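You operate a simulated robot arm through the tools that you are given. There is no shell and no other tool. Be economical: measure what you need, move in short steps, check, and stop when the job is done.

You run a simulated robot arm. Do the job below in one go: nothing can be reset, and whatever is moved stays where it is left.

## Task
Air the two wet towels on the pull-out airer till they are dry.
Fine: draw the latch back; the airer stays out.

Only the result counts: the job must be done as asked and must still hold three seconds after the hand-in. Knocking over, shifting, dropping, spilling or breaking anything else fails it. Flat cloth is picked up by pressing the open fingertips on it (5 to 10 N) and closing them slowly along it; thin cloth reads only 2 to 8 mm in the jaws.

## Robot
A 7-joint arm with a two-finger parallel gripper, fixed in place. Base frame: the origin is at the foot of the arm, x ahead of it, y to its left, z up. Lengths are in mm, angles in rad, forces in N, time in s.
With the tool pointing down near the work surface it reaches from about 100 to 620 mm from the base axis. Its first joint turns from -2.007 to 2.007 rad. Payload 3.91 kg.
The TCP is the grasp point between the finger pads, 30 mm short of the fingertips. In the tool frame z runs along the fingers and y along their closing line. The gripper opens to 110 mm. The fingers are 20 mm wide and 10 mm thick; the gripper's body (48 by 112 mm) begins 55 mm behind the TCP.
Orientation is told as [roll, pitch, yaw] about the base's x, y, z axes, in that order, counted from this pose: with the fingers straight down and closing along the base's y, the tool's x points along the base's -x, its y along +y and its z along -z.

## Interface
- The arm moves only by the tool move_arm. Its arguments are lists of equal length, an entry for each row: "hand": the finger opening in m, from 0 to 0.11; "linear": the shift along the tool's x, y, z in m, a list of three; "delta_rot": the turn, a rotation vector about the tool's x, y, z in rad, a list of three. In form: {"hand": [hand, ...], "linear": [[x, y, z], ...], "delta_rot": [[rx, ry, rz], ...]}. A call has 1 to 10 rows; each row is the pose to reach, as a shift and turn from the pose commanded when the call began, along the tool's axes at that moment. A row lasts 0.2 s, in which the tool goes at most 50 mm and 0.15 rad; a call with a longer step from one row to the next is refused whole, and so is a gripper value outside its range. A pose out of reach is approached as far as the arm can. The call stops where the force on the tool passes 40 N (or 10 N more than at its start, if that is more) or the arm is blocked; 0.2 s more then pass. Each finger travels about 108 mm/s and halts on what it meets, pressing with about 24 N; the grip force reading is that of the motor and also rises with nothing between the fingers. The clock runs only during rows and for 0.2 s after the last one: add rows that repeat a pose to give the fingers time. It gives the time, the measured TCP pose, the force on the tool (base axes), the opening and the grip force at its end, in the units of the frame above (readings bear some noise).
- Cameras (640 x 400 px; columns grow to the right, rows downward): "scene" is fixed at [51.4, 500, 1479.2]; the picture's right is [-0.10, -1.00, 0.00], its down [-0.97, 0.10, -0.24] and it looks along [0.24, -0.02, -0.97] (base axes); focal length 250 px, centre (320, 200). "wrist" rides on the gripper at [72, 17, -103] in the tool frame; the picture's right is [-0.23, 0.97, 0.00], its down [-0.76, -0.18, -0.62] and it looks along [-0.61, -0.14, 0.78] (tool axes); focal length 222 px, centre (320, 200). There is no depth. A picture from a camera that has moved, and an enlarged one, comes with that camera's place and axes in the base frame and with its lens.
- grab_frame(camera): a new picture of that camera. No time passes.
- slide_trunk(by): slides the trunk up (or, below 0, down) by that many mm; the arm rides with it, the base frame stays. It gives what a move gives, with no picture.
- close_up(camera, box): a new picture of the part [left, top, right, bottom] of that camera's present view, enlarged. No time passes.
- sign_off(): hands the job in; it is judged then, once.

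Go step by step. Nothing tells you positions but the pictures and the camera data: compare them with the known pose of the tool, close in by small moves and look again before you grip or let go. The budget is 120 turns and 68 pictures, counting those below and the enlarged ones. Unless the task says otherwise, let go and move clear before handing in, and close with one line.

The tools are called by a JSON object that holds its "name" and its "arguments". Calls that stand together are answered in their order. move_arm: Moves the arm, as the interface text tells. Its arguments: {"type":"object","properties":{"hand":{"type":"array"},"linear":{"type":"array"},"delta_rot":{"type":"array"}},"required":["hand","linear","delta_rot"]} The other tools are called the same way: slide_trunk (by) slides the trunk up or down; grab_frame (camera) takes a picture; close_up (camera, box) takes an enlarged picture of a part of a camera's view; sign_off () hands the job in.

At the start:

```text
clock: 0.0
tool_pos: [282.6, 267.2, 1129.0]
tcp_rot: [0.001, 0.0, 0.001]
ft_force: [-0.8, -0.3, 0.9]
opening: 109.8
grip_force: 0.1
trunk travel left (down, up): [-725.0, 265.0]
```

scene: 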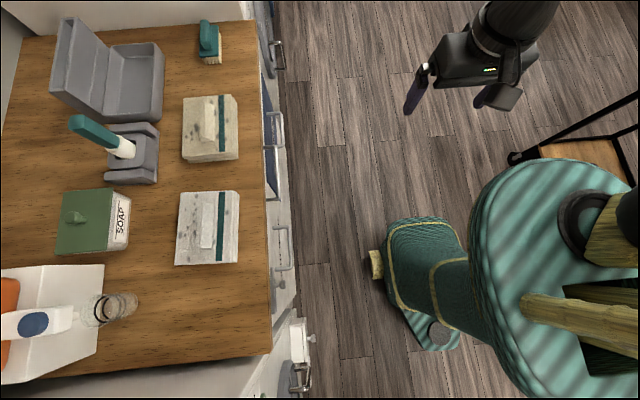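
wrist: 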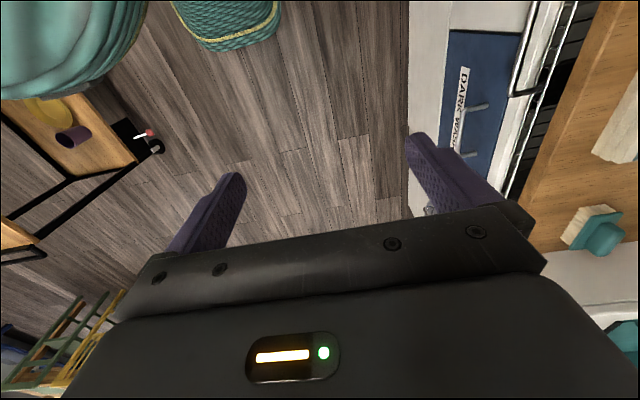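

I see a worktop at +y with towels or boxes, and cabinet fronts below it that seem to include a dark rack. I'll enlarge parts of both views before moving.

{"name": "close_up", "arguments": {"camera": "scene", "box": [160, 0, 320, 400]}}

{"name": "close_up", "arguments": {"camera": "wrist", "box": [400, 0, 640, 250]}}

{"name": "close_up", "arguments": {"camera": "scene", "box": [0, 0, 320, 200]}}

```text
1.00 times, centred on (240, 200) of scene
camera zoom: at [51.4, 500.0, 1479.2], right [-0.1, -1.0, 0.0], down [-0.97, 0.1, -0.24], along [0.24, -0.02, -0.97], focal length 250 px, centre (400, 200)
```

zoom: 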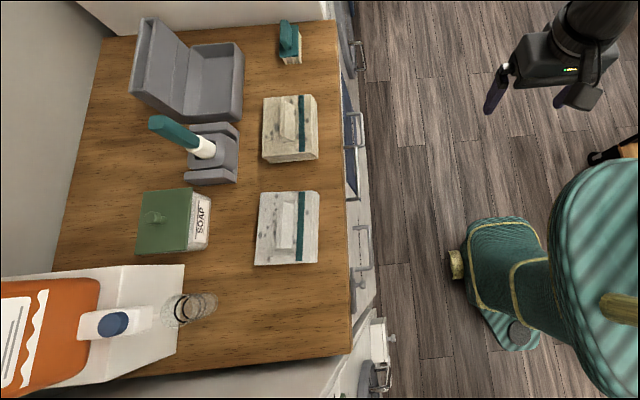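

```text
1.60 times, centred on (520, 125) of wrist
camera zoom: at [210.1, 284.4, 1232.7], right [0.23, 0.97, 0.0], down [0.76, -0.18, 0.62], along [0.61, -0.14, -0.78], focal length 355 px, centre (0, 320)
```

zoom: 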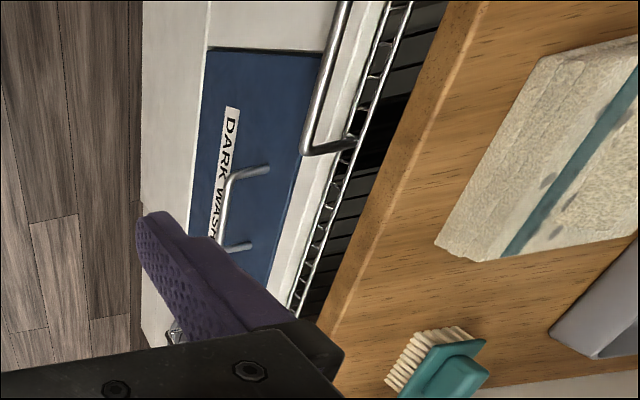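

```text
2.00 times, centred on (160, 100) of scene
camera zoom: at [51.4, 500.0, 1479.2], right [-0.1, -1.0, 0.0], down [-0.97, 0.1, -0.24], along [0.24, -0.02, -0.97], focal length 500 px, centre (640, 400)
```

zoom: 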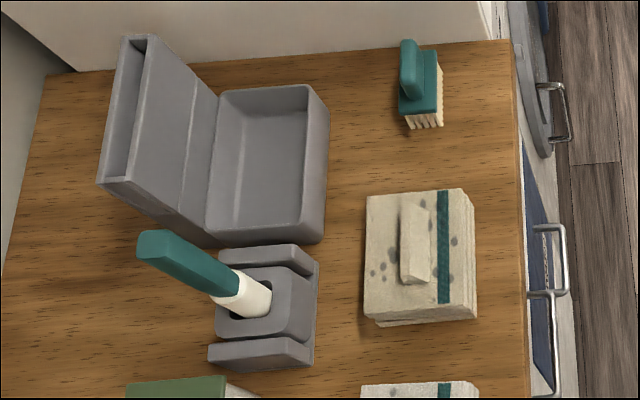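

The worktop is at about z=920 with its edge near y=615. Two folded wet towels lie on it, near (391,736) and (147,739). I'll yaw the hand toward +y so the wrist camera sees the cabinet front.

{"name": "move_arm", "arguments": {"hand": [0.11, 0.11, 0.11, 0.11, 0.11, 0.11, 0.11, 0.11, 0.11, 0.11], "linear": [[0, 0, 0], [0, 0, 0], [0, 0, 0], [0, 0, 0], [0, 0, 0], [0, 0, 0], [0, 0, 0], [0, 0, 0], [0, 0, 0], [0, 0, 0]], "delta_rot": [[0, 0, -0.15], [0, 0, -0.3], [0, 0, -0.45], [0, 0, -0.6], [0, 0, -0.75], [0, 0, -0.9], [0, 0, -1.05], [0, 0, -1.2], [0, 0, -1.35], [0, 0, -1.5]]}}

{"name": "grab_frame", "arguments": {"camera": "wrist"}}

```text
clock: 2.2
tool_pos: [283.3, 267.1, 1128.7]
tcp_rot: [0.001, 0.0, 1.503]
ft_force: [-0.2, 0.2, -0.3]
opening: 109.8
grip_force: 0.0
trunk travel left (down, up): [-725.0, 265.0]
```

```text
62 pictures are left
camera wrist: at [260.6, 196.3, 1232.6], right [-0.96, 0.29, 0.0], down [0.23, 0.75, 0.62], along [0.18, 0.6, -0.78], focal length 222 px, centre (320, 200)
```

wrist: 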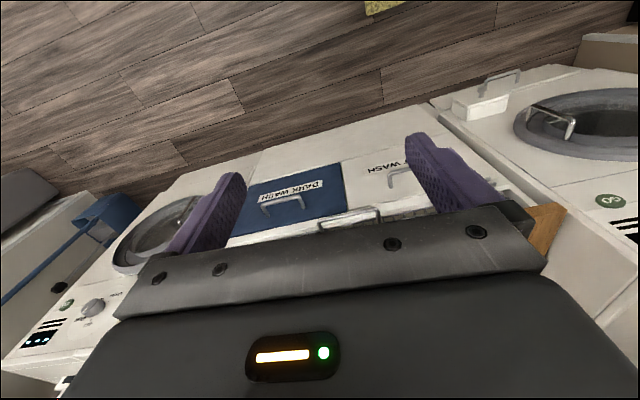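

A central cabinet holds "DARK WASH" and "WASH" fronts with the airer above, flanked by machines. I'll lower the trunk and tilt the hand to see the front more squarely.

{"name": "slide_trunk", "arguments": {"by": -220}}

{"name": "move_arm", "arguments": {"hand": [0.11, 0.11, 0.11, 0.11, 0.11], "linear": [[0.02, 0, 0], [0.04, 0, 0], [0.06, 0, 0], [0.08, 0, 0], [0.08, 0, 0]], "delta_rot": [[0, -0.15, 0], [0, -0.3, 0], [0, -0.45, 0], [0, -0.6, 0], [0, -0.7, 0]]}}

{"name": "grab_frame", "arguments": {"camera": "wrist"}}

```text
clock: 4.5
tool_pos: [283.0, 268.8, 909.0]
tcp_rot: [0.001, 0.0, 1.499]
ft_force: [-0.3, -0.1, -0.2]
opening: 110.0
grip_force: 0.0
trunk travel left (down, up): [-505.0, 485.0]
```

```text
clock: 5.7
tool_pos: [294.9, 193.1, 921.2]
tcp_rot: [0.003, -0.7, 1.5]
ft_force: [0.2, 1.1, 0.8]
opening: 110.0
grip_force: 0.0
out of reach, approached as far as the arm can: row 4, 5
trunk travel left (down, up): [-505.0, 485.0]
```

```text
61 pictures are left
camera wrist: at [269.1, 71.9, 953.9], right [-0.96, 0.24, 0.15], down [0.19, 0.17, 0.97], along [0.21, 0.96, -0.21], focal length 222 px, centre (320, 200)
```

wrist: 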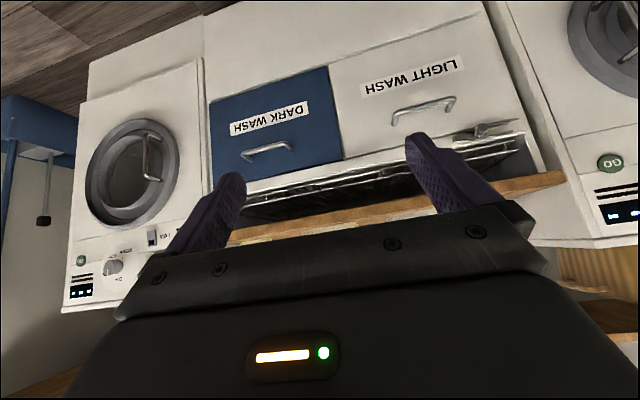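

The airer slot is now visible under the worktop. Enlarging.

{"name": "close_up", "arguments": {"camera": "wrist", "box": [400, 80, 560, 200]}}

{"name": "close_up", "arguments": {"camera": "wrist", "box": [200, 120, 440, 270]}}

```text
3.33 times, centred on (480, 140) of wrist
camera zoom: at [269.1, 71.9, 953.9], right [-0.96, 0.24, 0.15], down [0.19, 0.17, 0.97], along [0.21, 0.96, -0.21], focal length 740 px, centre (-213, 400)
```

zoom: 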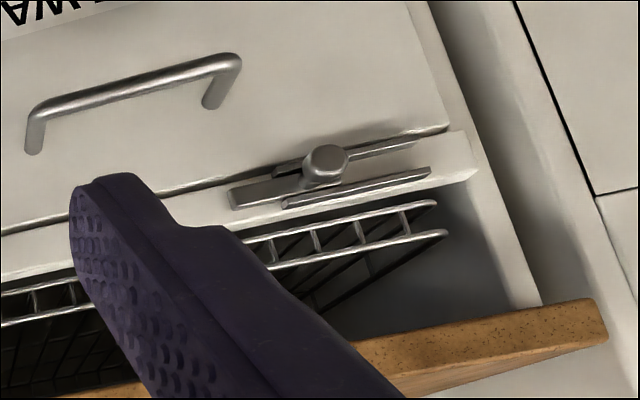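

```text
2.67 times, centred on (320, 195) of wrist
camera zoom: at [269.1, 71.9, 953.9], right [-0.96, 0.24, 0.15], down [0.19, 0.17, 0.97], along [0.21, 0.96, -0.21], focal length 592 px, centre (320, 213)
```

zoom: 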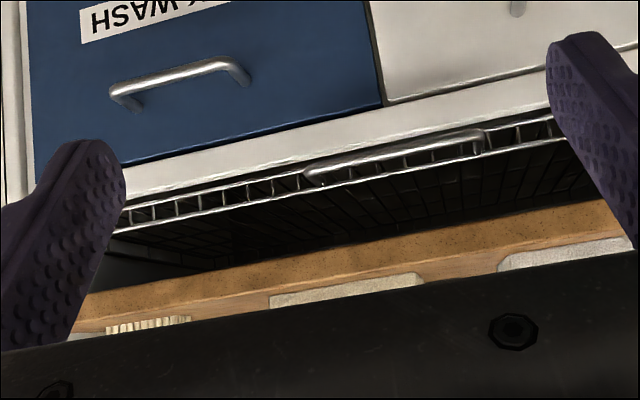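

There's a sliding latch with a knob at about (0,600,750), on the rail under the airer. The airer's bar handle is near x 231–390, y≈585, z≈803. I'll move across for a clear view of the latch.

{"name": "move_arm", "arguments": {"hand": [0.11, 0.11, 0.11, 0.11, 0.11, 0.11, 0.11, 0.11], "linear": [[-0.0084, 0.031, 0.0268], [-0.0168, 0.062, 0.0537], [-0.0252, 0.093, 0.0805], [-0.0337, 0.1245, 0.1074], [-0.042, 0.1556, 0.1342], [-0.0505, 0.1867, 0.161], [-0.059, 0.218, 0.188], [-0.0674, 0.249, 0.2148]], "delta_rot": [[0, 0, 0], [0, 0, 0], [0, 0, 0], [0, 0, 0], [0, 0, 0], [0, 0, 0], [0, 0, 0], [0, 0, 0]]}}

{"name": "grab_frame", "arguments": {"camera": "wrist"}}

```text
clock: 7.5
tool_pos: [130.6, 400.8, 819.8]
tcp_rot: [0.0, -0.699, 1.509]
ft_force: [0.9, 0.7, -0.5]
opening: 110.2
grip_force: 0.2
out of reach, approached as far as the arm can: row 1, 2, 3, 4, 5, 6, 7, 8
trunk travel left (down, up): [-505.0, 485.0]
```

```text
58 pictures are left
camera wrist: at [106.3, 280.2, 851.6], right [-0.96, 0.23, 0.15], down [0.19, 0.17, 0.97], along [0.2, 0.96, -0.21], focal length 222 px, centre (320, 200)
```

wrist: 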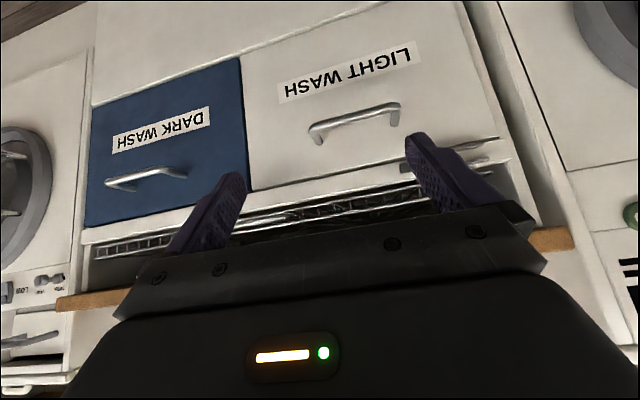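

The finger hides the latch. I'll close the fingers and look again.

{"name": "move_arm", "arguments": {"hand": [0.0, 0.0, 0.0], "linear": [[0, 0, 0], [0, 0, 0], [0, 0, 0]], "delta_rot": [[0, 0, 0], [0, 0, 0], [0, 0, 0]]}}

{"name": "close_up", "arguments": {"camera": "wrist", "box": [370, 100, 570, 225]}}

```text
clock: 8.3
tool_pos: [130.8, 401.1, 818.6]
tcp_rot: [0.003, -0.701, 1.509]
ft_force: [-0.1, 0.0, 0.0]
opening: 0.0
grip_force: 23.8
trunk travel left (down, up): [-505.0, 485.0]
```

```text
3.20 times, centred on (470, 162) of wrist
camera zoom: at [106.7, 280.2, 851.7], right [-0.96, 0.23, 0.15], down [0.19, 0.17, 0.97], along [0.2, 0.96, -0.21], focal length 711 px, centre (-160, 320)
```

zoom: 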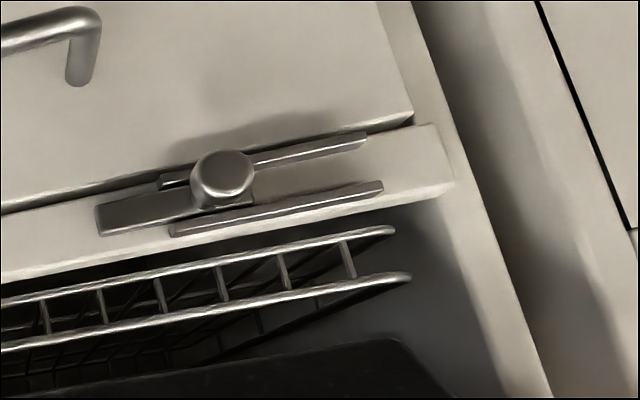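

The latch is clear now. The bolt slides in two guides with its knob at about (-8,617,746), and it has room to slide toward -x. I'll bring the closed fingers to the +x side of the knob.

{"name": "move_arm", "arguments": {"hand": [0, 0, 0, 0], "linear": [[-0.0156, 0.026, 0.0295], [-0.0312, 0.052, 0.059], [-0.0469, 0.0779, 0.0885], [-0.0625, 0.1039, 0.118]], "delta_rot": [[0, 0, 0], [0, 0, 0], [0, 0, 0], [0, 0, 0]]}}

{"name": "grab_frame", "arguments": {"camera": "wrist"}}

```text
clock: 9.3
tool_pos: [65.2, 537.6, 786.4]
tcp_rot: [0.024, -0.727, 1.427]
ft_force: [0.5, -0.2, -0.5]
opening: 0.0
grip_force: 23.9
out of reach, approached as far as the arm can: row 1
trunk travel left (down, up): [-505.0, 485.0]
```

```text
56 pictures are left
camera wrist: at [33.7, 417.6, 815.9], right [-0.94, 0.29, 0.17], down [0.21, 0.13, 0.97], along [0.26, 0.95, -0.18], focal length 222 px, centre (320, 200)
```

wrist: 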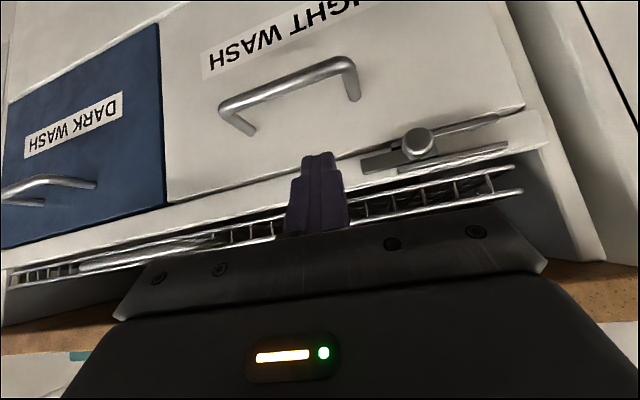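

The knob is confirmed at about (-8,617,747), and the fingertip is at about (68,557,764). I'll ease the tip to the knob's +x side.

{"name": "move_arm", "arguments": {"hand": [0, 0, 0], "linear": [[-0.008, 0.0123, 0.0142], [-0.016, 0.0247, 0.0285], [-0.0239, 0.037, 0.0427]], "delta_rot": [[0, 0, 0], [0, 0, 0], [0, 0, 0]]}}

{"name": "close_up", "arguments": {"camera": "wrist", "box": [220, 80, 540, 280]}}

```text
clock: 10.1
tool_pos: [48.4, 592.6, 769.0]
tcp_rot: [0.025, -0.719, 1.42]
ft_force: [-0.8, -0.8, -0.4]
opening: 0.1
grip_force: 24.0
out of reach, approached as far as the arm can: row 1, 2, 3
trunk travel left (down, up): [-505.0, 485.0]
```

```text
2.00 times, centred on (380, 180) of wrist
camera zoom: at [15.4, 472.9, 799.8], right [-0.94, 0.3, 0.17], down [0.22, 0.13, 0.97], along [0.27, 0.94, -0.19], focal length 444 px, centre (200, 240)
```

zoom: 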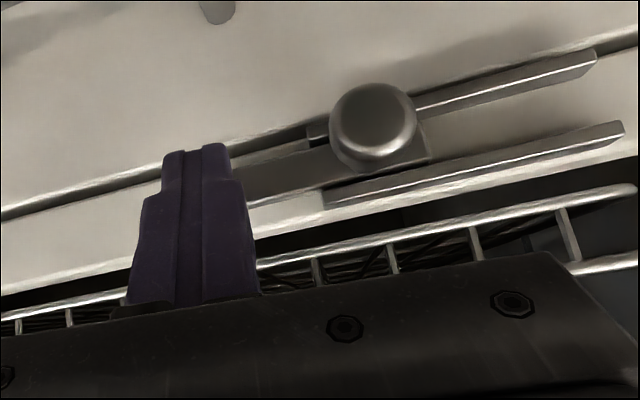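

The tip is at about (51,612,747), level with the knob. I'll push it toward -x.

{"name": "move_arm", "arguments": {"hand": [0, 0, 0, 0, 0, 0, 0, 0], "linear": [[0.0012, 0.01, -0.001], [0.0024, 0.02, -0.002], [0.0036, 0.03, -0.003], [0.0048, 0.04, -0.004], [0.006, 0.05, -0.005], [0.0072, 0.06, -0.006], [0.0084, 0.07, -0.007], [0.0096, 0.08, -0.008]], "delta_rot": [[0, 0, 0], [0, 0, 0], [0, 0, 0], [0, 0, 0], [0, 0, 0], [0, 0, 0], [0, 0, 0], [0, 0, 0]]}}

{"name": "close_up", "arguments": {"camera": "wrist", "box": [220, 80, 540, 280]}}

```text
clock: 11.8
tool_pos: [30.4, 606.6, 772.1]
tcp_rot: [0.031, -0.687, 1.415]
ft_force: [1.1, -19.5, 11.9]
opening: 0.1
grip_force: 24.2
out of reach, approached as far as the arm can: row 1, 2, 3, 4, 5, 6, 7, 8
trunk travel left (down, up): [-505.0, 485.0]
stopped in row 8: the force on the tool passed its limit (the readings are from after the stop); the commanded pose is now the measured one
```

```text
2.00 times, centred on (380, 180) of wrist
camera zoom: at [-2.6, 487.4, 806.2], right [-0.94, 0.31, 0.17], down [0.22, 0.17, 0.96], along [0.27, 0.94, -0.22], focal length 444 px, centre (200, 240)
```

zoom: 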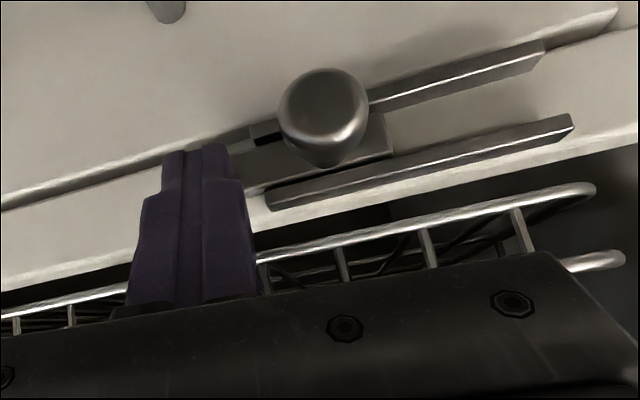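

The knob hasn't moved. The arm is limited here and touched the rail. I'll back off and change the arm posture by raising the trunk while lowering the hand.

{"name": "move_arm", "arguments": {"hand": [0, 0, 0], "linear": [[0, 0, -0.04], [0, 0, -0.08], [0, 0, -0.12]], "delta_rot": [[0, 0, 0], [0, 0, 0], [0, 0, 0]]}}

{"name": "grab_frame", "arguments": {"camera": "scene"}}

```text
clock: 12.6
tool_pos: [62.7, 532.0, 816.3]
tcp_rot: [-0.028, -0.602, 1.396]
ft_force: [0.2, 0.4, -0.4]
opening: 0.2
grip_force: 23.7
out of reach, approached as far as the arm can: row 3
trunk travel left (down, up): [-505.0, 485.0]
```

```text
53 pictures are left
```

scene: 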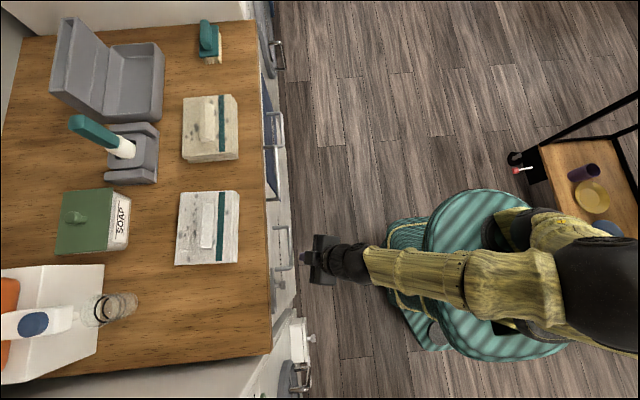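

The arm is stretched out at roughly shoulder height. I'll test a higher trunk with the hand lower.

{"name": "slide_trunk", "arguments": {"by": 150}}

{"name": "move_arm", "arguments": {"hand": [0, 0, 0, 0, 0, 0], "linear": [[0.0165, 0.014, 0.0206], [0.033, 0.028, 0.041], [0.0495, 0.042, 0.062], [0.066, 0.056, 0.0825], [0.0825, 0.07, 0.103], [0.099, 0.084, 0.1238]], "delta_rot": [[0, 0, 0], [0, 0, 0], [0, 0, 0], [0, 0, 0], [0, 0, 0], [0, 0, 0]]}}

```text
clock: 14.4
tool_pos: [61.3, 531.2, 966.8]
tcp_rot: [-0.025, -0.603, 1.394]
ft_force: [0.0, -0.2, -0.1]
opening: 0.0
grip_force: 24.5
trunk travel left (down, up): [-655.0, 335.0]
```

```text
clock: 15.8
tool_pos: [38.2, 591.8, 883.3]
tcp_rot: [0.09, -0.681, 1.335]
ft_force: [-0.1, -0.4, -1.3]
opening: 0.2
grip_force: 23.9
out of reach, approached as far as the arm can: row 1, 2, 3, 4, 5, 6
trunk travel left (down, up): [-655.0, 335.0]
```

Lowering relative to the shoulder makes the limit worse, so the trunk should be lower rather than higher. I'll retreat and drop the trunk.

{"name": "move_arm", "arguments": {"hand": [0, 0, 0], "linear": [[0.02, 0, -0.04], [0.04, 0, -0.08], [0.06, 0, -0.12]], "delta_rot": [[0, 0, 0], [0, 0, 0], [0, 0, 0]]}}

{"name": "slide_trunk", "arguments": {"by": -400}}

```text
clock: 16.6
tool_pos: [69.6, 484.9, 922.2]
tcp_rot: [0.049, -0.649, 1.374]
ft_force: [-0.5, 0.1, -0.3]
opening: 0.0
grip_force: 23.9
out of reach, approached as far as the arm can: row 1, 2, 3
trunk travel left (down, up): [-655.0, 335.0]
```

```text
clock: 20.4
tool_pos: [67.8, 487.5, 526.0]
tcp_rot: [0.059, -0.659, 1.368]
ft_force: [-0.4, -0.7, -0.1]
opening: 0.4
grip_force: 24.2
trunk travel left (down, up): [-255.0, 735.0]
```

{"name": "move_arm", "arguments": {"hand": [0, 0, 0, 0, 0, 0], "linear": [[-0.0286, 0.0052, -0.0295], [-0.0572, 0.0103, -0.0589], [-0.0858, 0.0155, -0.0884], [-0.1143, 0.0207, -0.1179], [-0.1429, 0.0258, -0.1473], [-0.1715, 0.031, -0.1768]], "delta_rot": [[0, 0, -0.02], [0, 0, -0.04], [0, 0, -0.06], [0, 0, -0.08], [0, 0, -0.1], [0, 0, -0.12]]}}

{"name": "grab_frame", "arguments": {"camera": "wrist"}}

```text
clock: 21.1
tool_pos: [68.4, 480.1, 533.5]
tcp_rot: [-0.07, -0.485, 1.476]
ft_force: [0.2, 0.0, 0.4]
opening: 0.1
grip_force: 24.0
trunk travel left (down, up): [-255.0, 735.0]
stopped in row 3: the arm was blocked; the commanded pose is now the measured one
```

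```text
52 pictures are left
camera wrist: at [33.0, 370.1, 590.2], right [-0.95, 0.32, 0.05], down [0.17, 0.36, 0.92], along [0.28, 0.87, -0.4], focal length 222 px, centre (320, 200)
```

wrist: 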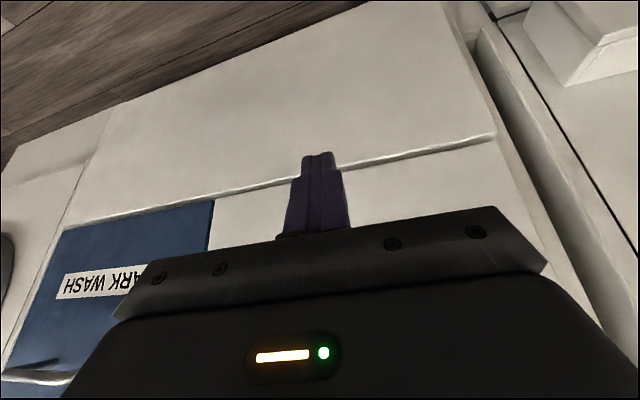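

Blocked without force on the tool, so I'll see where the arm is.

{"name": "grab_frame", "arguments": {"camera": "scene"}}

```text
51 pictures are left
```

scene: 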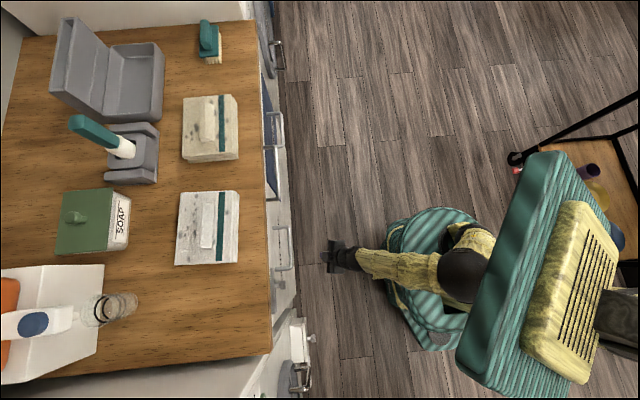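

The elbow appears to have dropped under the shoulder housing, so the posture got awkward. I'll return to the roomy start-like pose with the tool down before approaching again.

{"name": "move_arm", "arguments": {"hand": [0, 0, 0, 0, 0, 0, 0, 0], "linear": [[0.0139, -0.0292, -0.0251], [0.0278, -0.0585, -0.0502], [0.0416, -0.0878, -0.0753], [0.0555, -0.117, -0.1004], [0.0694, -0.1463, -0.1255], [0.0833, -0.1755, -0.1506], [0.0971, -0.2048, -0.1757], [0.111, -0.234, -0.2008]], "delta_rot": [[0, 0.06, 0], [0, 0.12, 0], [0, 0.18, 0], [0, 0.24, 0], [0, 0.3, 0], [0, 0.36, 0], [0, 0.42, 0], [0, 0.48, 0]]}}

{"name": "grab_frame", "arguments": {"camera": "scene"}}

```text
clock: 22.9
tool_pos: [266.1, 260.0, 673.2]
tcp_rot: [-0.061, -0.008, 1.449]
ft_force: [0.9, 0.0, -0.4]
opening: 0.0
grip_force: 23.9
trunk travel left (down, up): [-255.0, 735.0]
```

```text
50 pictures are left
```

scene: 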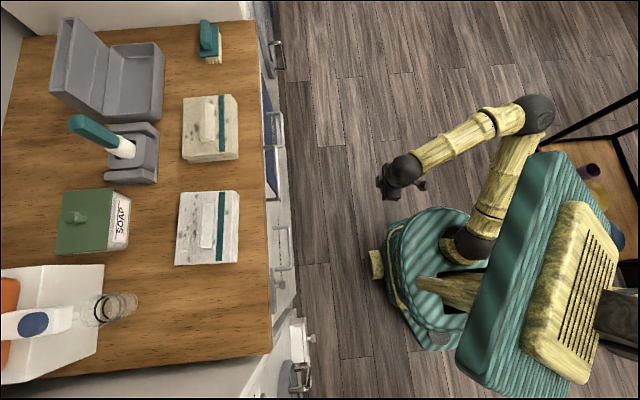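

The arm is in a sideways-elbow posture with plenty of room. I'll raise the trunk and extend toward the latch with the tool down, tilting only afterward.

{"name": "slide_trunk", "arguments": {"by": 220}}

{"name": "move_arm", "arguments": {"hand": [0, 0, 0, 0, 0, 0, 0], "linear": [[-0.0264, 0.032, 0.003], [-0.0527, 0.064, 0.006], [-0.0791, 0.0959, 0.009], [-0.1054, 0.1279, 0.012], [-0.1318, 0.1599, 0.015], [-0.1581, 0.1918, 0.018], [-0.1845, 0.2238, 0.02]], "delta_rot": [[0, 0, 0], [0, 0, 0], [0, 0, 0], [0, 0, 0], [0, 0, 0], [0, 0, 0], [0, 0, 0]]}}

{"name": "grab_frame", "arguments": {"camera": "scene"}}

```text
clock: 25.3
tool_pos: [266.8, 260.0, 892.7]
tcp_rot: [-0.061, -0.007, 1.448]
ft_force: [0.1, 0.4, 0.4]
opening: 0.0
grip_force: 23.8
trunk travel left (down, up): [-475.0, 515.0]
```

```text
clock: 26.9
tool_pos: [68.2, 471.0, 862.1]
tcp_rot: [-0.062, -0.007, 1.449]
ft_force: [-0.3, -0.2, 0.2]
opening: 0.0
grip_force: 24.0
trunk travel left (down, up): [-475.0, 515.0]
```

```text
49 pictures are left
```

scene: 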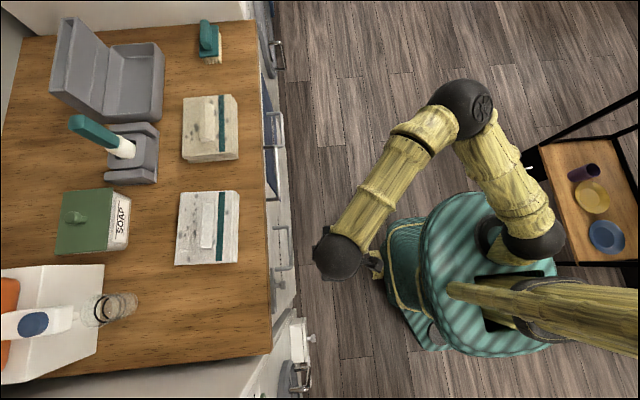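

The posture is healthy now. I'll tilt the hand outward and approach the latch.

{"name": "move_arm", "arguments": {"hand": [0, 0, 0, 0, 0], "linear": [[-0.0114, 0.0054, 0.014], [-0.0228, 0.0108, 0.028], [-0.0342, 0.0162, 0.042], [-0.0456, 0.0216, 0.056], [-0.057, 0.027, 0.07]], "delta_rot": [[0, -0.12, 0], [0, -0.24, 0], [0, -0.36, 0], [0, -0.48, 0], [0, -0.6, 0]]}}

{"name": "grab_frame", "arguments": {"camera": "wrist"}}

```text
clock: 28.1
tool_pos: [55.2, 530.6, 789.2]
tcp_rot: [-0.076, -0.607, 1.49]
ft_force: [-0.3, -0.9, -0.8]
opening: 0.0
grip_force: 24.0
trunk travel left (down, up): [-475.0, 515.0]
```

```text
48 pictures are left
camera wrist: at [19.2, 414.7, 833.1], right [-0.95, 0.3, 0.07], down [0.15, 0.25, 0.96], along [0.27, 0.92, -0.28], focal length 222 px, centre (320, 200)
```

wrist: 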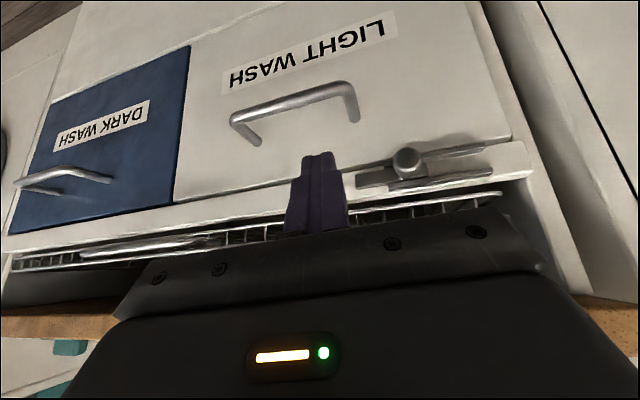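

Reachable now. I'll bring the tip beside the knob.

{"name": "move_arm", "arguments": {"hand": [0, 0, 0, 0], "linear": [[-0.0091, 0.0093, 0.0108], [-0.0181, 0.0186, 0.0217], [-0.0272, 0.0278, 0.0325], [-0.0363, 0.0371, 0.0433]], "delta_rot": [[0, 0, 0], [0, 0, 0], [0, 0, 0], [0, 0, 0]]}}

{"name": "close_up", "arguments": {"camera": "wrist", "box": [220, 80, 540, 280]}}

```text
clock: 29.1
tool_pos: [24.4, 589.5, 772.6]
tcp_rot: [-0.075, -0.608, 1.492]
ft_force: [-0.4, 0.0, -0.5]
opening: 0.0
grip_force: 23.8
trunk travel left (down, up): [-475.0, 515.0]
```

```text
2.00 times, centred on (380, 180) of wrist
camera zoom: at [-9.9, 474.0, 815.6], right [-0.95, 0.31, 0.07], down [0.15, 0.25, 0.96], along [0.27, 0.92, -0.29], focal length 444 px, centre (200, 240)
```

zoom: 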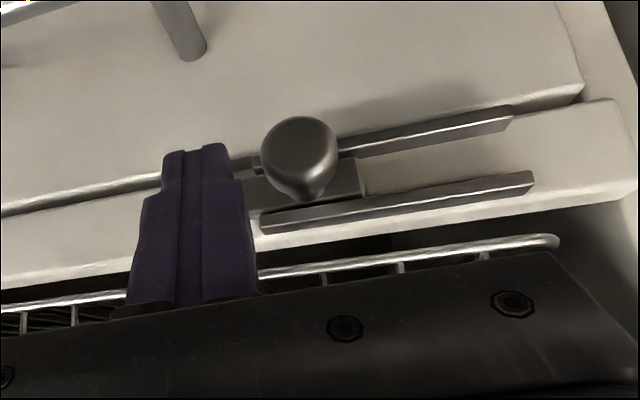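

{"name": "move_arm", "arguments": {"hand": [0, 0, 0, 0, 0, 0, 0, 0], "linear": [[0.0007, 0.01, -0.0012], [0.0013, 0.02, -0.0024], [0.002, 0.03, -0.0037], [0.0026, 0.04, -0.0049], [0.0033, 0.05, -0.0061], [0.004, 0.06, -0.0073], [0.0046, 0.07, -0.0085], [0.005, 0.075, -0.009]], "delta_rot": [[0, 0, 0], [0, 0, 0], [0, 0, 0], [0, 0, 0], [0, 0, 0], [0, 0, 0], [0, 0, 0], [0, 0, 0]]}}

{"name": "close_up", "arguments": {"camera": "wrist", "box": [220, 80, 540, 280]}}

```text
clock: 30.5
tool_pos: [-21.7, 590.2, 773.9]
tcp_rot: [-0.097, -0.608, 1.478]
ft_force: [11.3, -6.5, 5.6]
opening: 0.1
grip_force: 23.6
trunk travel left (down, up): [-475.0, 515.0]
stopped in row 7: the force on the tool passed its limit (the readings are from after the stop); the commanded pose is now the measured one
```

```text
2.00 times, centred on (380, 180) of wrist
camera zoom: at [-59.9, 475.4, 814.8], right [-0.94, 0.33, 0.05], down [0.14, 0.25, 0.96], along [0.3, 0.91, -0.28], focal length 444 px, centre (200, 240)
```

zoom: 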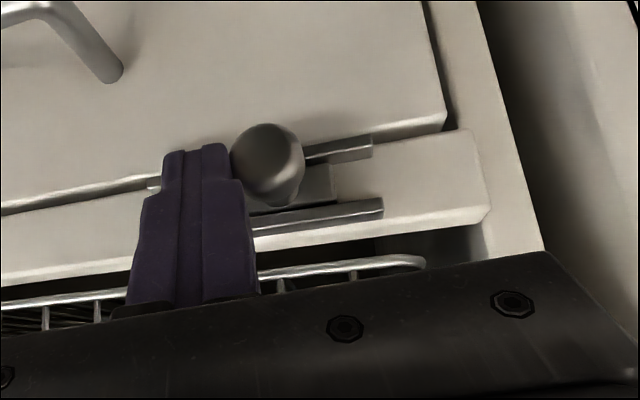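

The knob slid about 32 mm, then resisted. I'll push once more to see whether that's the stop.

{"name": "move_arm", "arguments": {"hand": [0, 0, 0, 0], "linear": [[0.001, 0.01, -0.0012], [0.002, 0.02, -0.0024], [0.003, 0.03, -0.0037], [0.004, 0.04, -0.005]], "delta_rot": [[0, 0, 0], [0, 0, 0], [0, 0, 0], [0, 0, 0]]}}

```text
clock: 30.9
tool_pos: [-22.0, 589.8, 771.6]
tcp_rot: [-0.114, -0.608, 1.47]
ft_force: [9.9, -6.7, 5.8]
opening: 0.1
grip_force: 23.6
trunk travel left (down, up): [-475.0, 515.0]
stopped in row 2: the force on the tool passed its limit (the readings are from after the stop); the commanded pose is now the measured one
```

That's the end stop, so the latch is drawn back. I'll retreat and check it.

{"name": "move_arm", "arguments": {"hand": [0, 0, 0, 0], "linear": [[0, -0.012, 0], [0, -0.012, -0.04], [0, -0.012, -0.08], [0, -0.03, -0.12]], "delta_rot": [[0, 0, 0], [0, 0, 0], [0, 0, 0], [0, 0, 0]]}}

{"name": "grab_frame", "arguments": {"camera": "wrist"}}

```text
clock: 31.9
tool_pos: [-16.3, 519.6, 872.0]
tcp_rot: [-0.112, -0.608, 1.473]
ft_force: [0.3, 0.7, -0.7]
opening: 0.3
grip_force: 24.2
trunk travel left (down, up): [-475.0, 515.0]
```

```text
45 pictures are left
camera wrist: at [-55.4, 405.4, 913.6], right [-0.94, 0.34, 0.04], down [0.13, 0.25, 0.96], along [0.32, 0.91, -0.28], focal length 222 px, centre (320, 200)
```

wrist: 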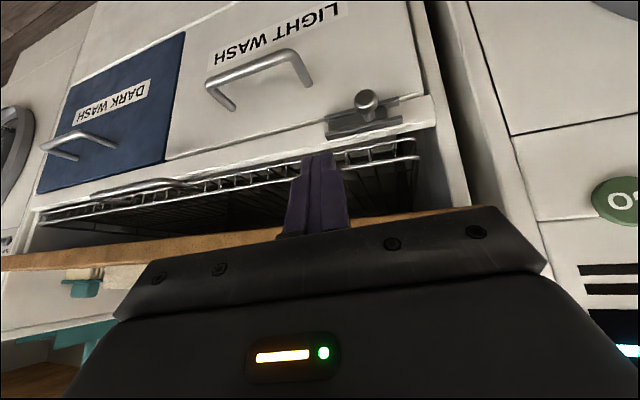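

The latch stays drawn back. Next is the airer's bar handle. It runs along x, so I'll move in front of it, untilt, then yaw so the fingers close across it.

{"name": "move_arm", "arguments": {"hand": [0, 0, 0, 0, 0, 0, 0, 0], "linear": [[0.004, -0.041, -0.003], [0.008, -0.082, -0.006], [0.012, -0.123, -0.009], [0.016, -0.164, -0.011], [0.02, -0.205, -0.014], [0.024, -0.246, -0.017], [0.028, -0.287, -0.02], [0.031, -0.328, -0.022]], "delta_rot": [[0, 0.05, 0], [0, 0.1, 0], [0, 0.15, 0], [0, 0.2, 0], [0, 0.25, 0], [0, 0.3, 0], [0, 0.3, 0], [0, 0.3, 0]]}}

{"name": "grab_frame", "arguments": {"camera": "wrist"}}

```text
clock: 33.7
tool_pos: [300.2, 429.7, 902.6]
tcp_rot: [-0.096, -0.309, 1.438]
ft_force: [-0.6, 0.3, -0.1]
opening: 0.2
grip_force: 23.9
trunk travel left (down, up): [-475.0, 515.0]
```

```text
44 pictures are left
camera wrist: at [260.8, 333.9, 977.4], right [-0.93, 0.37, -0.02], down [0.19, 0.51, 0.84], along [0.32, 0.78, -0.54], focal length 222 px, centre (320, 200)
```

wrist: 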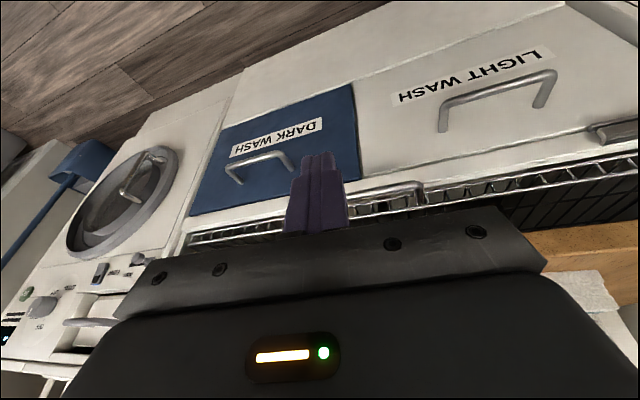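

The airer handle seems to span x≈230–395 at y≈612, z≈793. I'll check it in the scene view.

{"name": "close_up", "arguments": {"camera": "scene", "box": [240, 90, 320, 220]}}

```text
3.08 times, centred on (280, 155) of scene
camera zoom: at [51.4, 500.0, 1479.2], right [-0.1, -1.0, 0.0], down [-0.97, 0.1, -0.24], along [0.24, -0.02, -0.97], focal length 769 px, centre (443, 338)
```

zoom: 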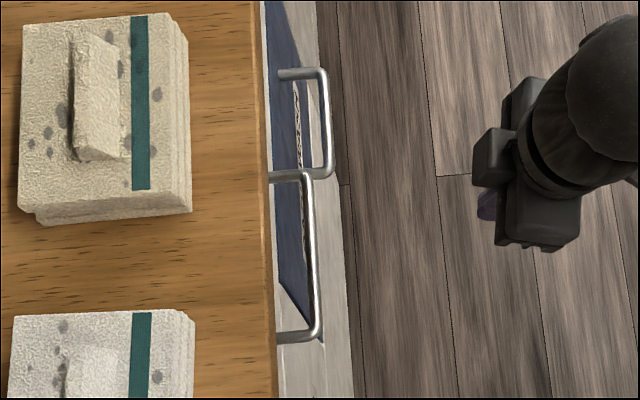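

The handle bar is at y≈602, x≈240–392, z≈802. I'll bring the tool to vertical, then yaw to 0, then roll so the fingers can straddle the bar from in front and above.

{"name": "move_arm", "arguments": {"hand": [0, 0, 0], "linear": [[0, 0, 0], [0, 0, 0], [0, 0, 0]], "delta_rot": [[0.03, 0.1, 0], [0.06, 0.2, 0], [0.09, 0.309, 0]]}}

{"name": "move_arm", "arguments": {"hand": [0, 0, 0, 0, 0, 0, 0, 0, 0, 0], "linear": [[0, 0, 0], [0, 0, 0], [0, 0, 0], [0, 0, 0], [0, 0, 0], [0, 0, 0], [0, 0, 0], [0, 0, 0], [0, 0, 0], [0, 0, 0]], "delta_rot": [[0, 0, 0.145], [0, 0, 0.29], [0, 0, 0.435], [0, 0, 0.58], [0, 0, 0.725], [0, 0, 0.87], [0, 0, 1.015], [0, 0, 1.16], [0, 0, 1.305], [0, 0, 1.43]]}}

```text
clock: 34.5
tool_pos: [299.8, 430.7, 902.2]
tcp_rot: [-0.179, -0.001, 1.396]
ft_force: [0.0, 0.7, 0.3]
opening: 0.1
grip_force: 24.3
trunk travel left (down, up): [-475.0, 515.0]
```

```text
clock: 36.7
tool_pos: [301.4, 430.0, 902.7]
tcp_rot: [-0.02, -0.18, -0.034]
ft_force: [-0.5, -0.3, 0.5]
opening: 0.0
grip_force: 24.3
trunk travel left (down, up): [-475.0, 515.0]
```

{"name": "move_arm", "arguments": {"hand": [0, 0, 0.04, 0.05, 0.05, 0.05, 0.05, 0.05], "linear": [[0, 0, 0], [0, 0, 0], [0, 0, 0], [0, 0, 0], [0, 0, 0], [0, 0, 0], [0, 0, 0], [0, 0, 0]], "delta_rot": [[-0.125, 0.021, 0.011], [-0.249, 0.041, 0.022], [-0.374, 0.062, 0.034], [-0.499, 0.083, 0.045], [-0.623, 0.103, 0.056], [-0.748, 0.124, 0.068], [-0.872, 0.144, 0.079], [-0.997, 0.165, 0.09]]}}

{"name": "grab_frame", "arguments": {"camera": "wrist"}}

```text
clock: 38.5
tool_pos: [301.0, 430.3, 901.4]
tcp_rot: [0.978, 0.003, -0.034]
ft_force: [0.1, -0.3, 0.0]
opening: 50.1
grip_force: 0.1
trunk travel left (down, up): [-475.0, 515.0]
```

```text
42 pictures are left
camera wrist: at [225.5, 355.7, 974.6], right [0.25, 0.53, 0.81], down [0.74, -0.64, 0.2], along [0.62, 0.55, -0.56], focal length 222 px, centre (320, 200)
```

wrist: 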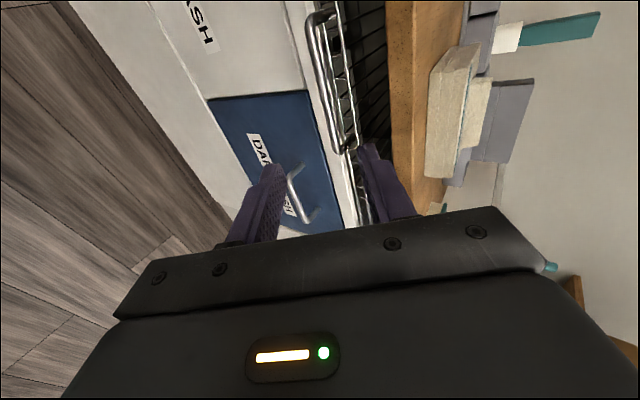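

The orientation is good and the handle bar is at about (y 602, z 798). I'll advance along the fingers toward it.

{"name": "move_arm", "arguments": {"hand": [0.05, 0.05, 0.05, 0.05], "linear": [[-0.001, 0.003, 0.035], [-0.002, 0.006, 0.07], [-0.003, 0.01, 0.105], [-0.0035, 0.011, 0.14]], "delta_rot": [[0, 0, 0], [0, 0, 0], [0, 0, 0], [0, 0, 0]]}}

{"name": "close_up", "arguments": {"camera": "wrist", "box": [200, 0, 456, 240]}}

```text
clock: 39.5
tool_pos: [307.2, 552.2, 833.8]
tcp_rot: [0.978, 0.001, -0.038]
ft_force: [-0.6, -0.4, 0.1]
opening: 50.0
grip_force: 0.1
trunk travel left (down, up): [-475.0, 515.0]
```

```text
1.67 times, centred on (328, 120) of wrist
camera zoom: at [232.6, 477.7, 905.3], right [0.25, 0.54, 0.81], down [0.74, -0.64, 0.2], along [0.63, 0.55, -0.56], focal length 370 px, centre (307, 333)
```

zoom: 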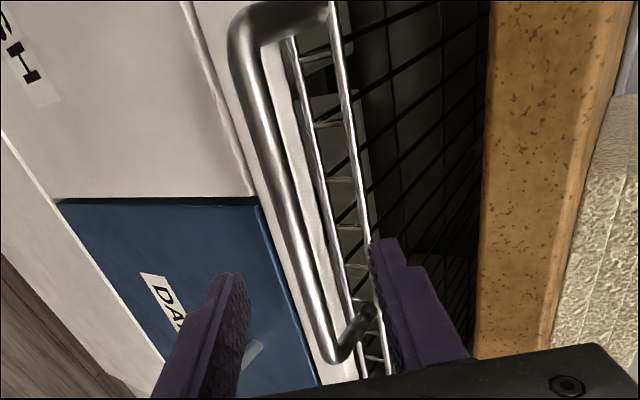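

The bar lies between the fingers' paths. I'll advance the last 48 mm, then close.

{"name": "move_arm", "arguments": {"hand": [0.05, 0.05, 0.05, 0.05], "linear": [[0, 0, 0.015], [0, -0.0005, 0.03], [0, -0.001, 0.04], [0, -0.001, 0.048]], "delta_rot": [[0, 0, 0], [0, 0, 0], [0, 0, 0], [0, 0, 0]]}}

{"name": "close_up", "arguments": {"camera": "wrist", "box": [200, 0, 456, 240]}}

```text
clock: 40.5
tool_pos: [309.9, 590.2, 806.0]
tcp_rot: [0.977, -0.002, -0.035]
ft_force: [-0.4, 0.7, -0.5]
opening: 50.2
grip_force: 0.0
trunk travel left (down, up): [-475.0, 515.0]
```

```text
1.67 times, centred on (328, 120) of wrist
camera zoom: at [234.5, 517.3, 878.1], right [0.25, 0.54, 0.81], down [0.74, -0.64, 0.2], along [0.63, 0.55, -0.55], focal length 370 px, centre (307, 333)
```

zoom: 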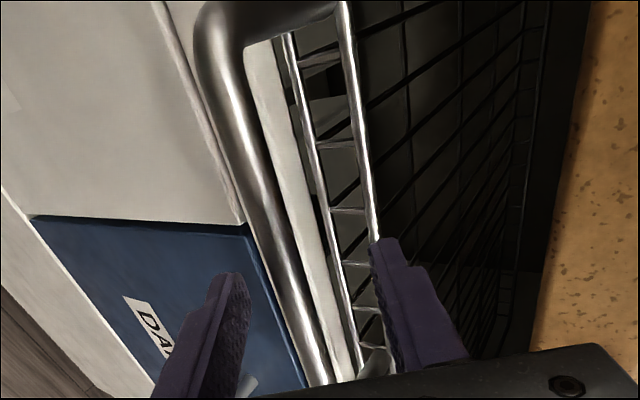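

{"name": "move_arm", "arguments": {"hand": [0.04, 0.03, 0.02, 0.01, 0.0, 0.0], "linear": [[0, 0, 0], [0, 0, 0], [0, 0, 0], [0, 0, 0], [0, 0, 0], [0, 0, 0]], "delta_rot": [[0, 0, 0], [0, 0, 0], [0, 0, 0], [0, 0, 0], [0, 0, 0], [0, 0, 0]]}}

{"name": "close_up", "arguments": {"camera": "wrist", "box": [200, 0, 456, 240]}}

```text
clock: 41.9
tool_pos: [311.0, 590.3, 802.9]
tcp_rot: [0.971, 0.003, -0.036]
ft_force: [-4.9, -26.3, -25.0]
opening: 12.0
grip_force: 44.9
trunk travel left (down, up): [-475.0, 515.0]
```

```text
1.67 times, centred on (328, 120) of wrist
camera zoom: at [234.8, 515.8, 875.6], right [0.25, 0.54, 0.8], down [0.74, -0.64, 0.2], along [0.62, 0.54, -0.56], focal length 370 px, centre (307, 333)
```

zoom: 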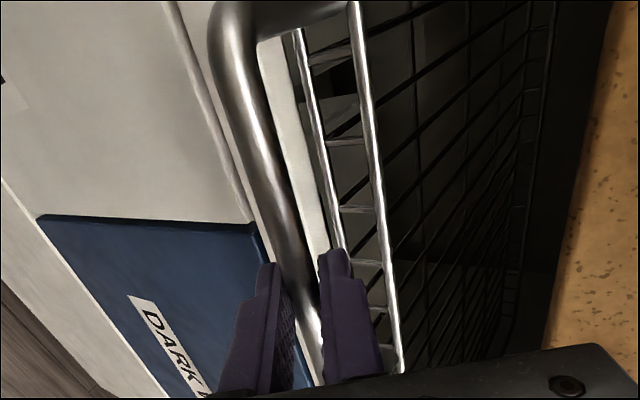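

The bar is gripped at a 12 mm reading. I'll shift a few millimetres to centre on it, then begin pulling toward -y.

{"name": "move_arm", "arguments": {"hand": [0, 0, 0, 0, 0, 0], "linear": [[0, -0.004, 0], [0, -0.008, 0], [-0.0003, -0.0136, -0.008], [-0.0007, -0.019, -0.0165], [-0.001, -0.025, -0.025], [-0.0015, -0.036, -0.041]], "delta_rot": [[0, 0, 0], [0, 0, 0], [0, 0, 0], [0, 0, 0], [0, 0, 0], [0, 0, 0]]}}

```text
clock: 43.3
tool_pos: [310.6, 536.9, 802.2]
tcp_rot: [0.987, -0.003, -0.036]
ft_force: [7.4, 0.1, 29.8]
opening: 11.4
grip_force: 44.7
trunk travel left (down, up): [-475.0, 515.0]
```

The airer is sliding out. I'll keep pulling with a small height correction.

{"name": "move_arm", "arguments": {"hand": [0, 0, 0, 0, 0, 0, 0, 0], "linear": [[-0.0004, -0.0023, -0.0105], [-0.0011, -0.0134, -0.0271], [-0.0018, -0.0246, -0.0438], [-0.0025, -0.0357, -0.0604], [-0.0032, -0.0468, -0.077], [-0.004, -0.058, -0.0936], [-0.0047, -0.0691, -0.1102], [-0.0054, -0.0803, -0.1269]], "delta_rot": [[0, 0, 0], [0, 0, 0], [0, 0, 0], [0, 0, 0], [0, 0, 0], [0, 0, 0], [0, 0, 0], [0, 0, 0]]}}

{"name": "grab_frame", "arguments": {"camera": "scene"}}

```text
clock: 45.1
tool_pos: [310.2, 386.4, 803.0]
tcp_rot: [0.978, 0.005, -0.036]
ft_force: [10.0, -1.0, 0.2]
opening: 11.8
grip_force: 44.9
trunk travel left (down, up): [-475.0, 515.0]
```

```text
38 pictures are left
```

scene: 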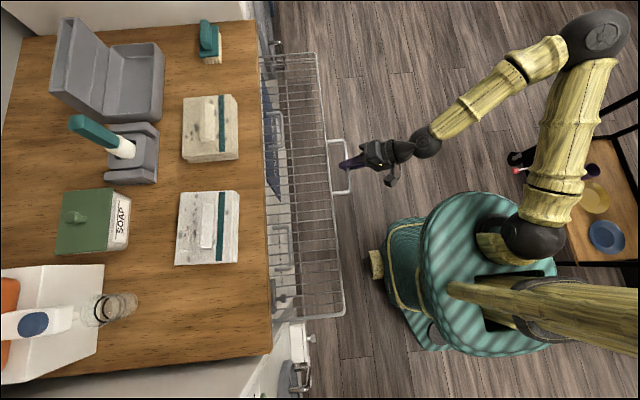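

The airer has come out about 200 mm. I'll pull further toward its stop.

{"name": "move_arm", "arguments": {"hand": [0, 0, 0, 0, 0, 0], "linear": [[-0.0007, -0.0111, -0.0166], [-0.0014, -0.0223, -0.0332], [-0.0021, -0.0334, -0.0499], [-0.0028, -0.0446, -0.0665], [-0.0036, -0.0557, -0.0831], [-0.0043, -0.0668, -0.0997]], "delta_rot": [[0, 0, 0], [0, 0, 0], [0, 0, 0], [0, 0, 0], [0, 0, 0], [0, 0, 0]]}}

{"name": "grab_frame", "arguments": {"camera": "scene"}}

```text
clock: 46.5
tool_pos: [321.7, 273.0, 805.6]
tcp_rot: [0.973, 0.007, -0.023]
ft_force: [-25.5, -1.6, -15.3]
opening: 12.2
grip_force: 45.1
out of reach, approached as far as the arm can: row 5, 6
trunk travel left (down, up): [-475.0, 515.0]
```

```text
37 pictures are left
```

scene: 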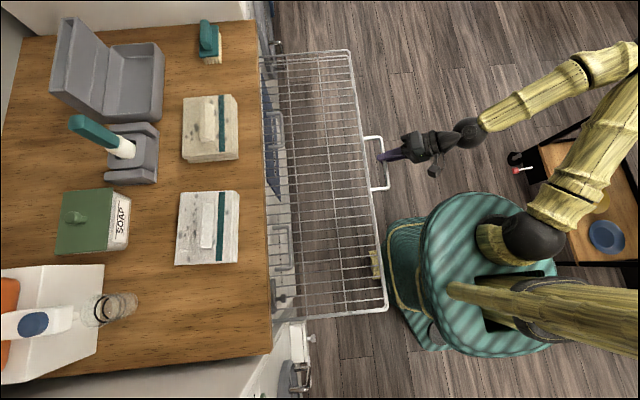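

The airer is out roughly 300 mm, which is the limit of what the arm can do in this pose. I'll open wide and lift straight off with the trunk.

{"name": "move_arm", "arguments": {"hand": [0.03, 0.05, 0.07, 0.09, 0.1, 0.1], "linear": [[0, 0, 0], [0, 0, 0], [0, 0, 0], [0, 0, 0], [0, 0, 0], [0, 0, 0]], "delta_rot": [[0, 0, 0], [0, 0, 0], [0, 0, 0], [0, 0, 0], [0, 0, 0], [0, 0, 0]]}}

{"name": "slide_trunk", "arguments": {"by": 60}}

{"name": "grab_frame", "arguments": {"camera": "wrist"}}

```text
clock: 47.9
tool_pos: [326.1, 274.0, 806.6]
tcp_rot: [0.978, 0.003, -0.032]
ft_force: [0.3, -0.4, 0.0]
opening: 99.9
grip_force: 0.1
trunk travel left (down, up): [-475.0, 515.0]
```

```text
clock: 48.9
tool_pos: [327.4, 274.0, 865.1]
tcp_rot: [0.978, 0.005, -0.031]
ft_force: [-0.6, -0.1, -0.2]
opening: 100.1
grip_force: 0.1
trunk travel left (down, up): [-535.0, 455.0]
```

```text
36 pictures are left
camera wrist: at [251.6, 199.8, 937.4], right [0.25, 0.54, 0.81], down [0.74, -0.64, 0.2], along [0.62, 0.55, -0.56], focal length 222 px, centre (320, 200)
```

wrist: 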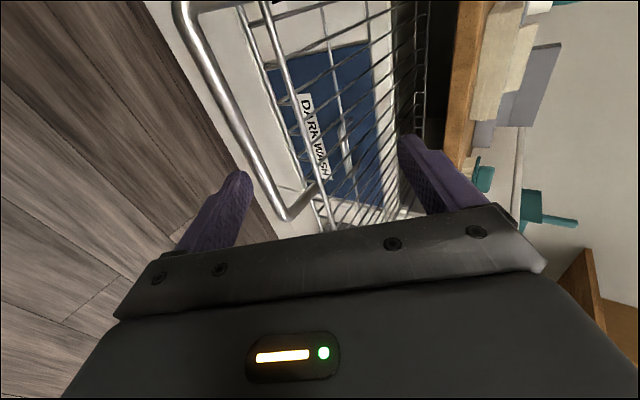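

The hand is clear of the airer handle. I'll raise the trunk and bring the hand over the far towel (about x 391, y 736), in the same rolled orientation so its ridge can be pinched across y.

{"name": "slide_trunk", "arguments": {"by": 200}}

{"name": "move_arm", "arguments": {"hand": [0.1, 0.1, 0.1, 0.1, 0.1, 0.1, 0.1, 0.1], "linear": [[-0.006, 0.0255, 0.032], [-0.012, 0.051, 0.0645], [-0.018, 0.0765, 0.0968], [-0.024, 0.102, 0.129], [-0.03, 0.1275, 0.161], [-0.036, 0.153, 0.1935], [-0.042, 0.1785, 0.2258], [-0.048, 0.204, 0.258]], "delta_rot": [[0.035, 0, 0], [0.07, 0, 0], [0.105, 0, 0], [0.14, 0, 0], [0.175, 0, 0], [0.21, 0, 0], [0.245, 0, 0], [0.28, 0, 0]]}}

{"name": "grab_frame", "arguments": {"camera": "wrist"}}

```text
clock: 51.1
tool_pos: [325.8, 272.7, 1065.0]
tcp_rot: [0.978, 0.003, -0.033]
ft_force: [0.4, 0.2, 0.0]
opening: 99.8
grip_force: 0.0
trunk travel left (down, up): [-735.0, 255.0]
```

```text
clock: 52.9
tool_pos: [384.9, 602.5, 1089.1]
tcp_rot: [0.696, 0.004, -0.033]
ft_force: [-0.2, 0.8, -0.9]
opening: 100.4
grip_force: 0.1
trunk travel left (down, up): [-735.0, 255.0]
```

```text
35 pictures are left
camera wrist: at [311.1, 550.8, 1179.4], right [0.25, 0.74, 0.62], down [0.74, -0.56, 0.36], along [0.62, 0.37, -0.69], focal length 222 px, centre (320, 200)
```

wrist: 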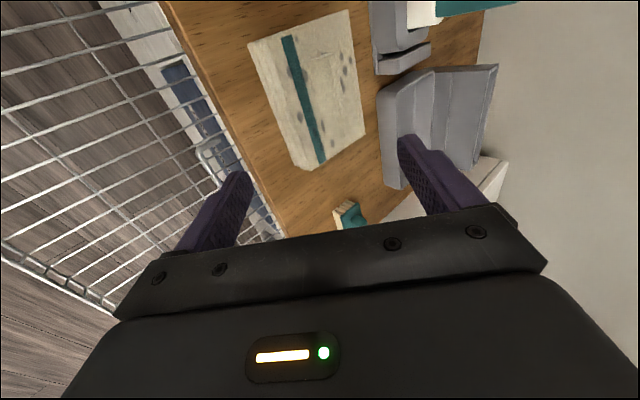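

{"name": "close_up", "arguments": {"camera": "wrist", "box": [230, 0, 390, 190]}}

```text
2.11 times, centred on (310, 95) of wrist
camera zoom: at [311.1, 550.8, 1179.4], right [0.25, 0.74, 0.62], down [0.74, -0.56, 0.36], along [0.62, 0.37, -0.69], focal length 468 px, centre (341, 421)
```

zoom: 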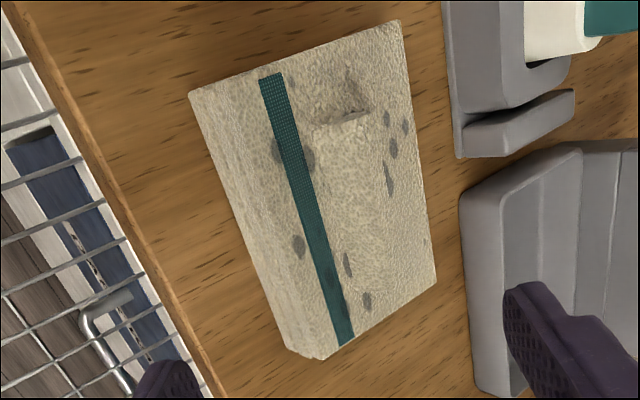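

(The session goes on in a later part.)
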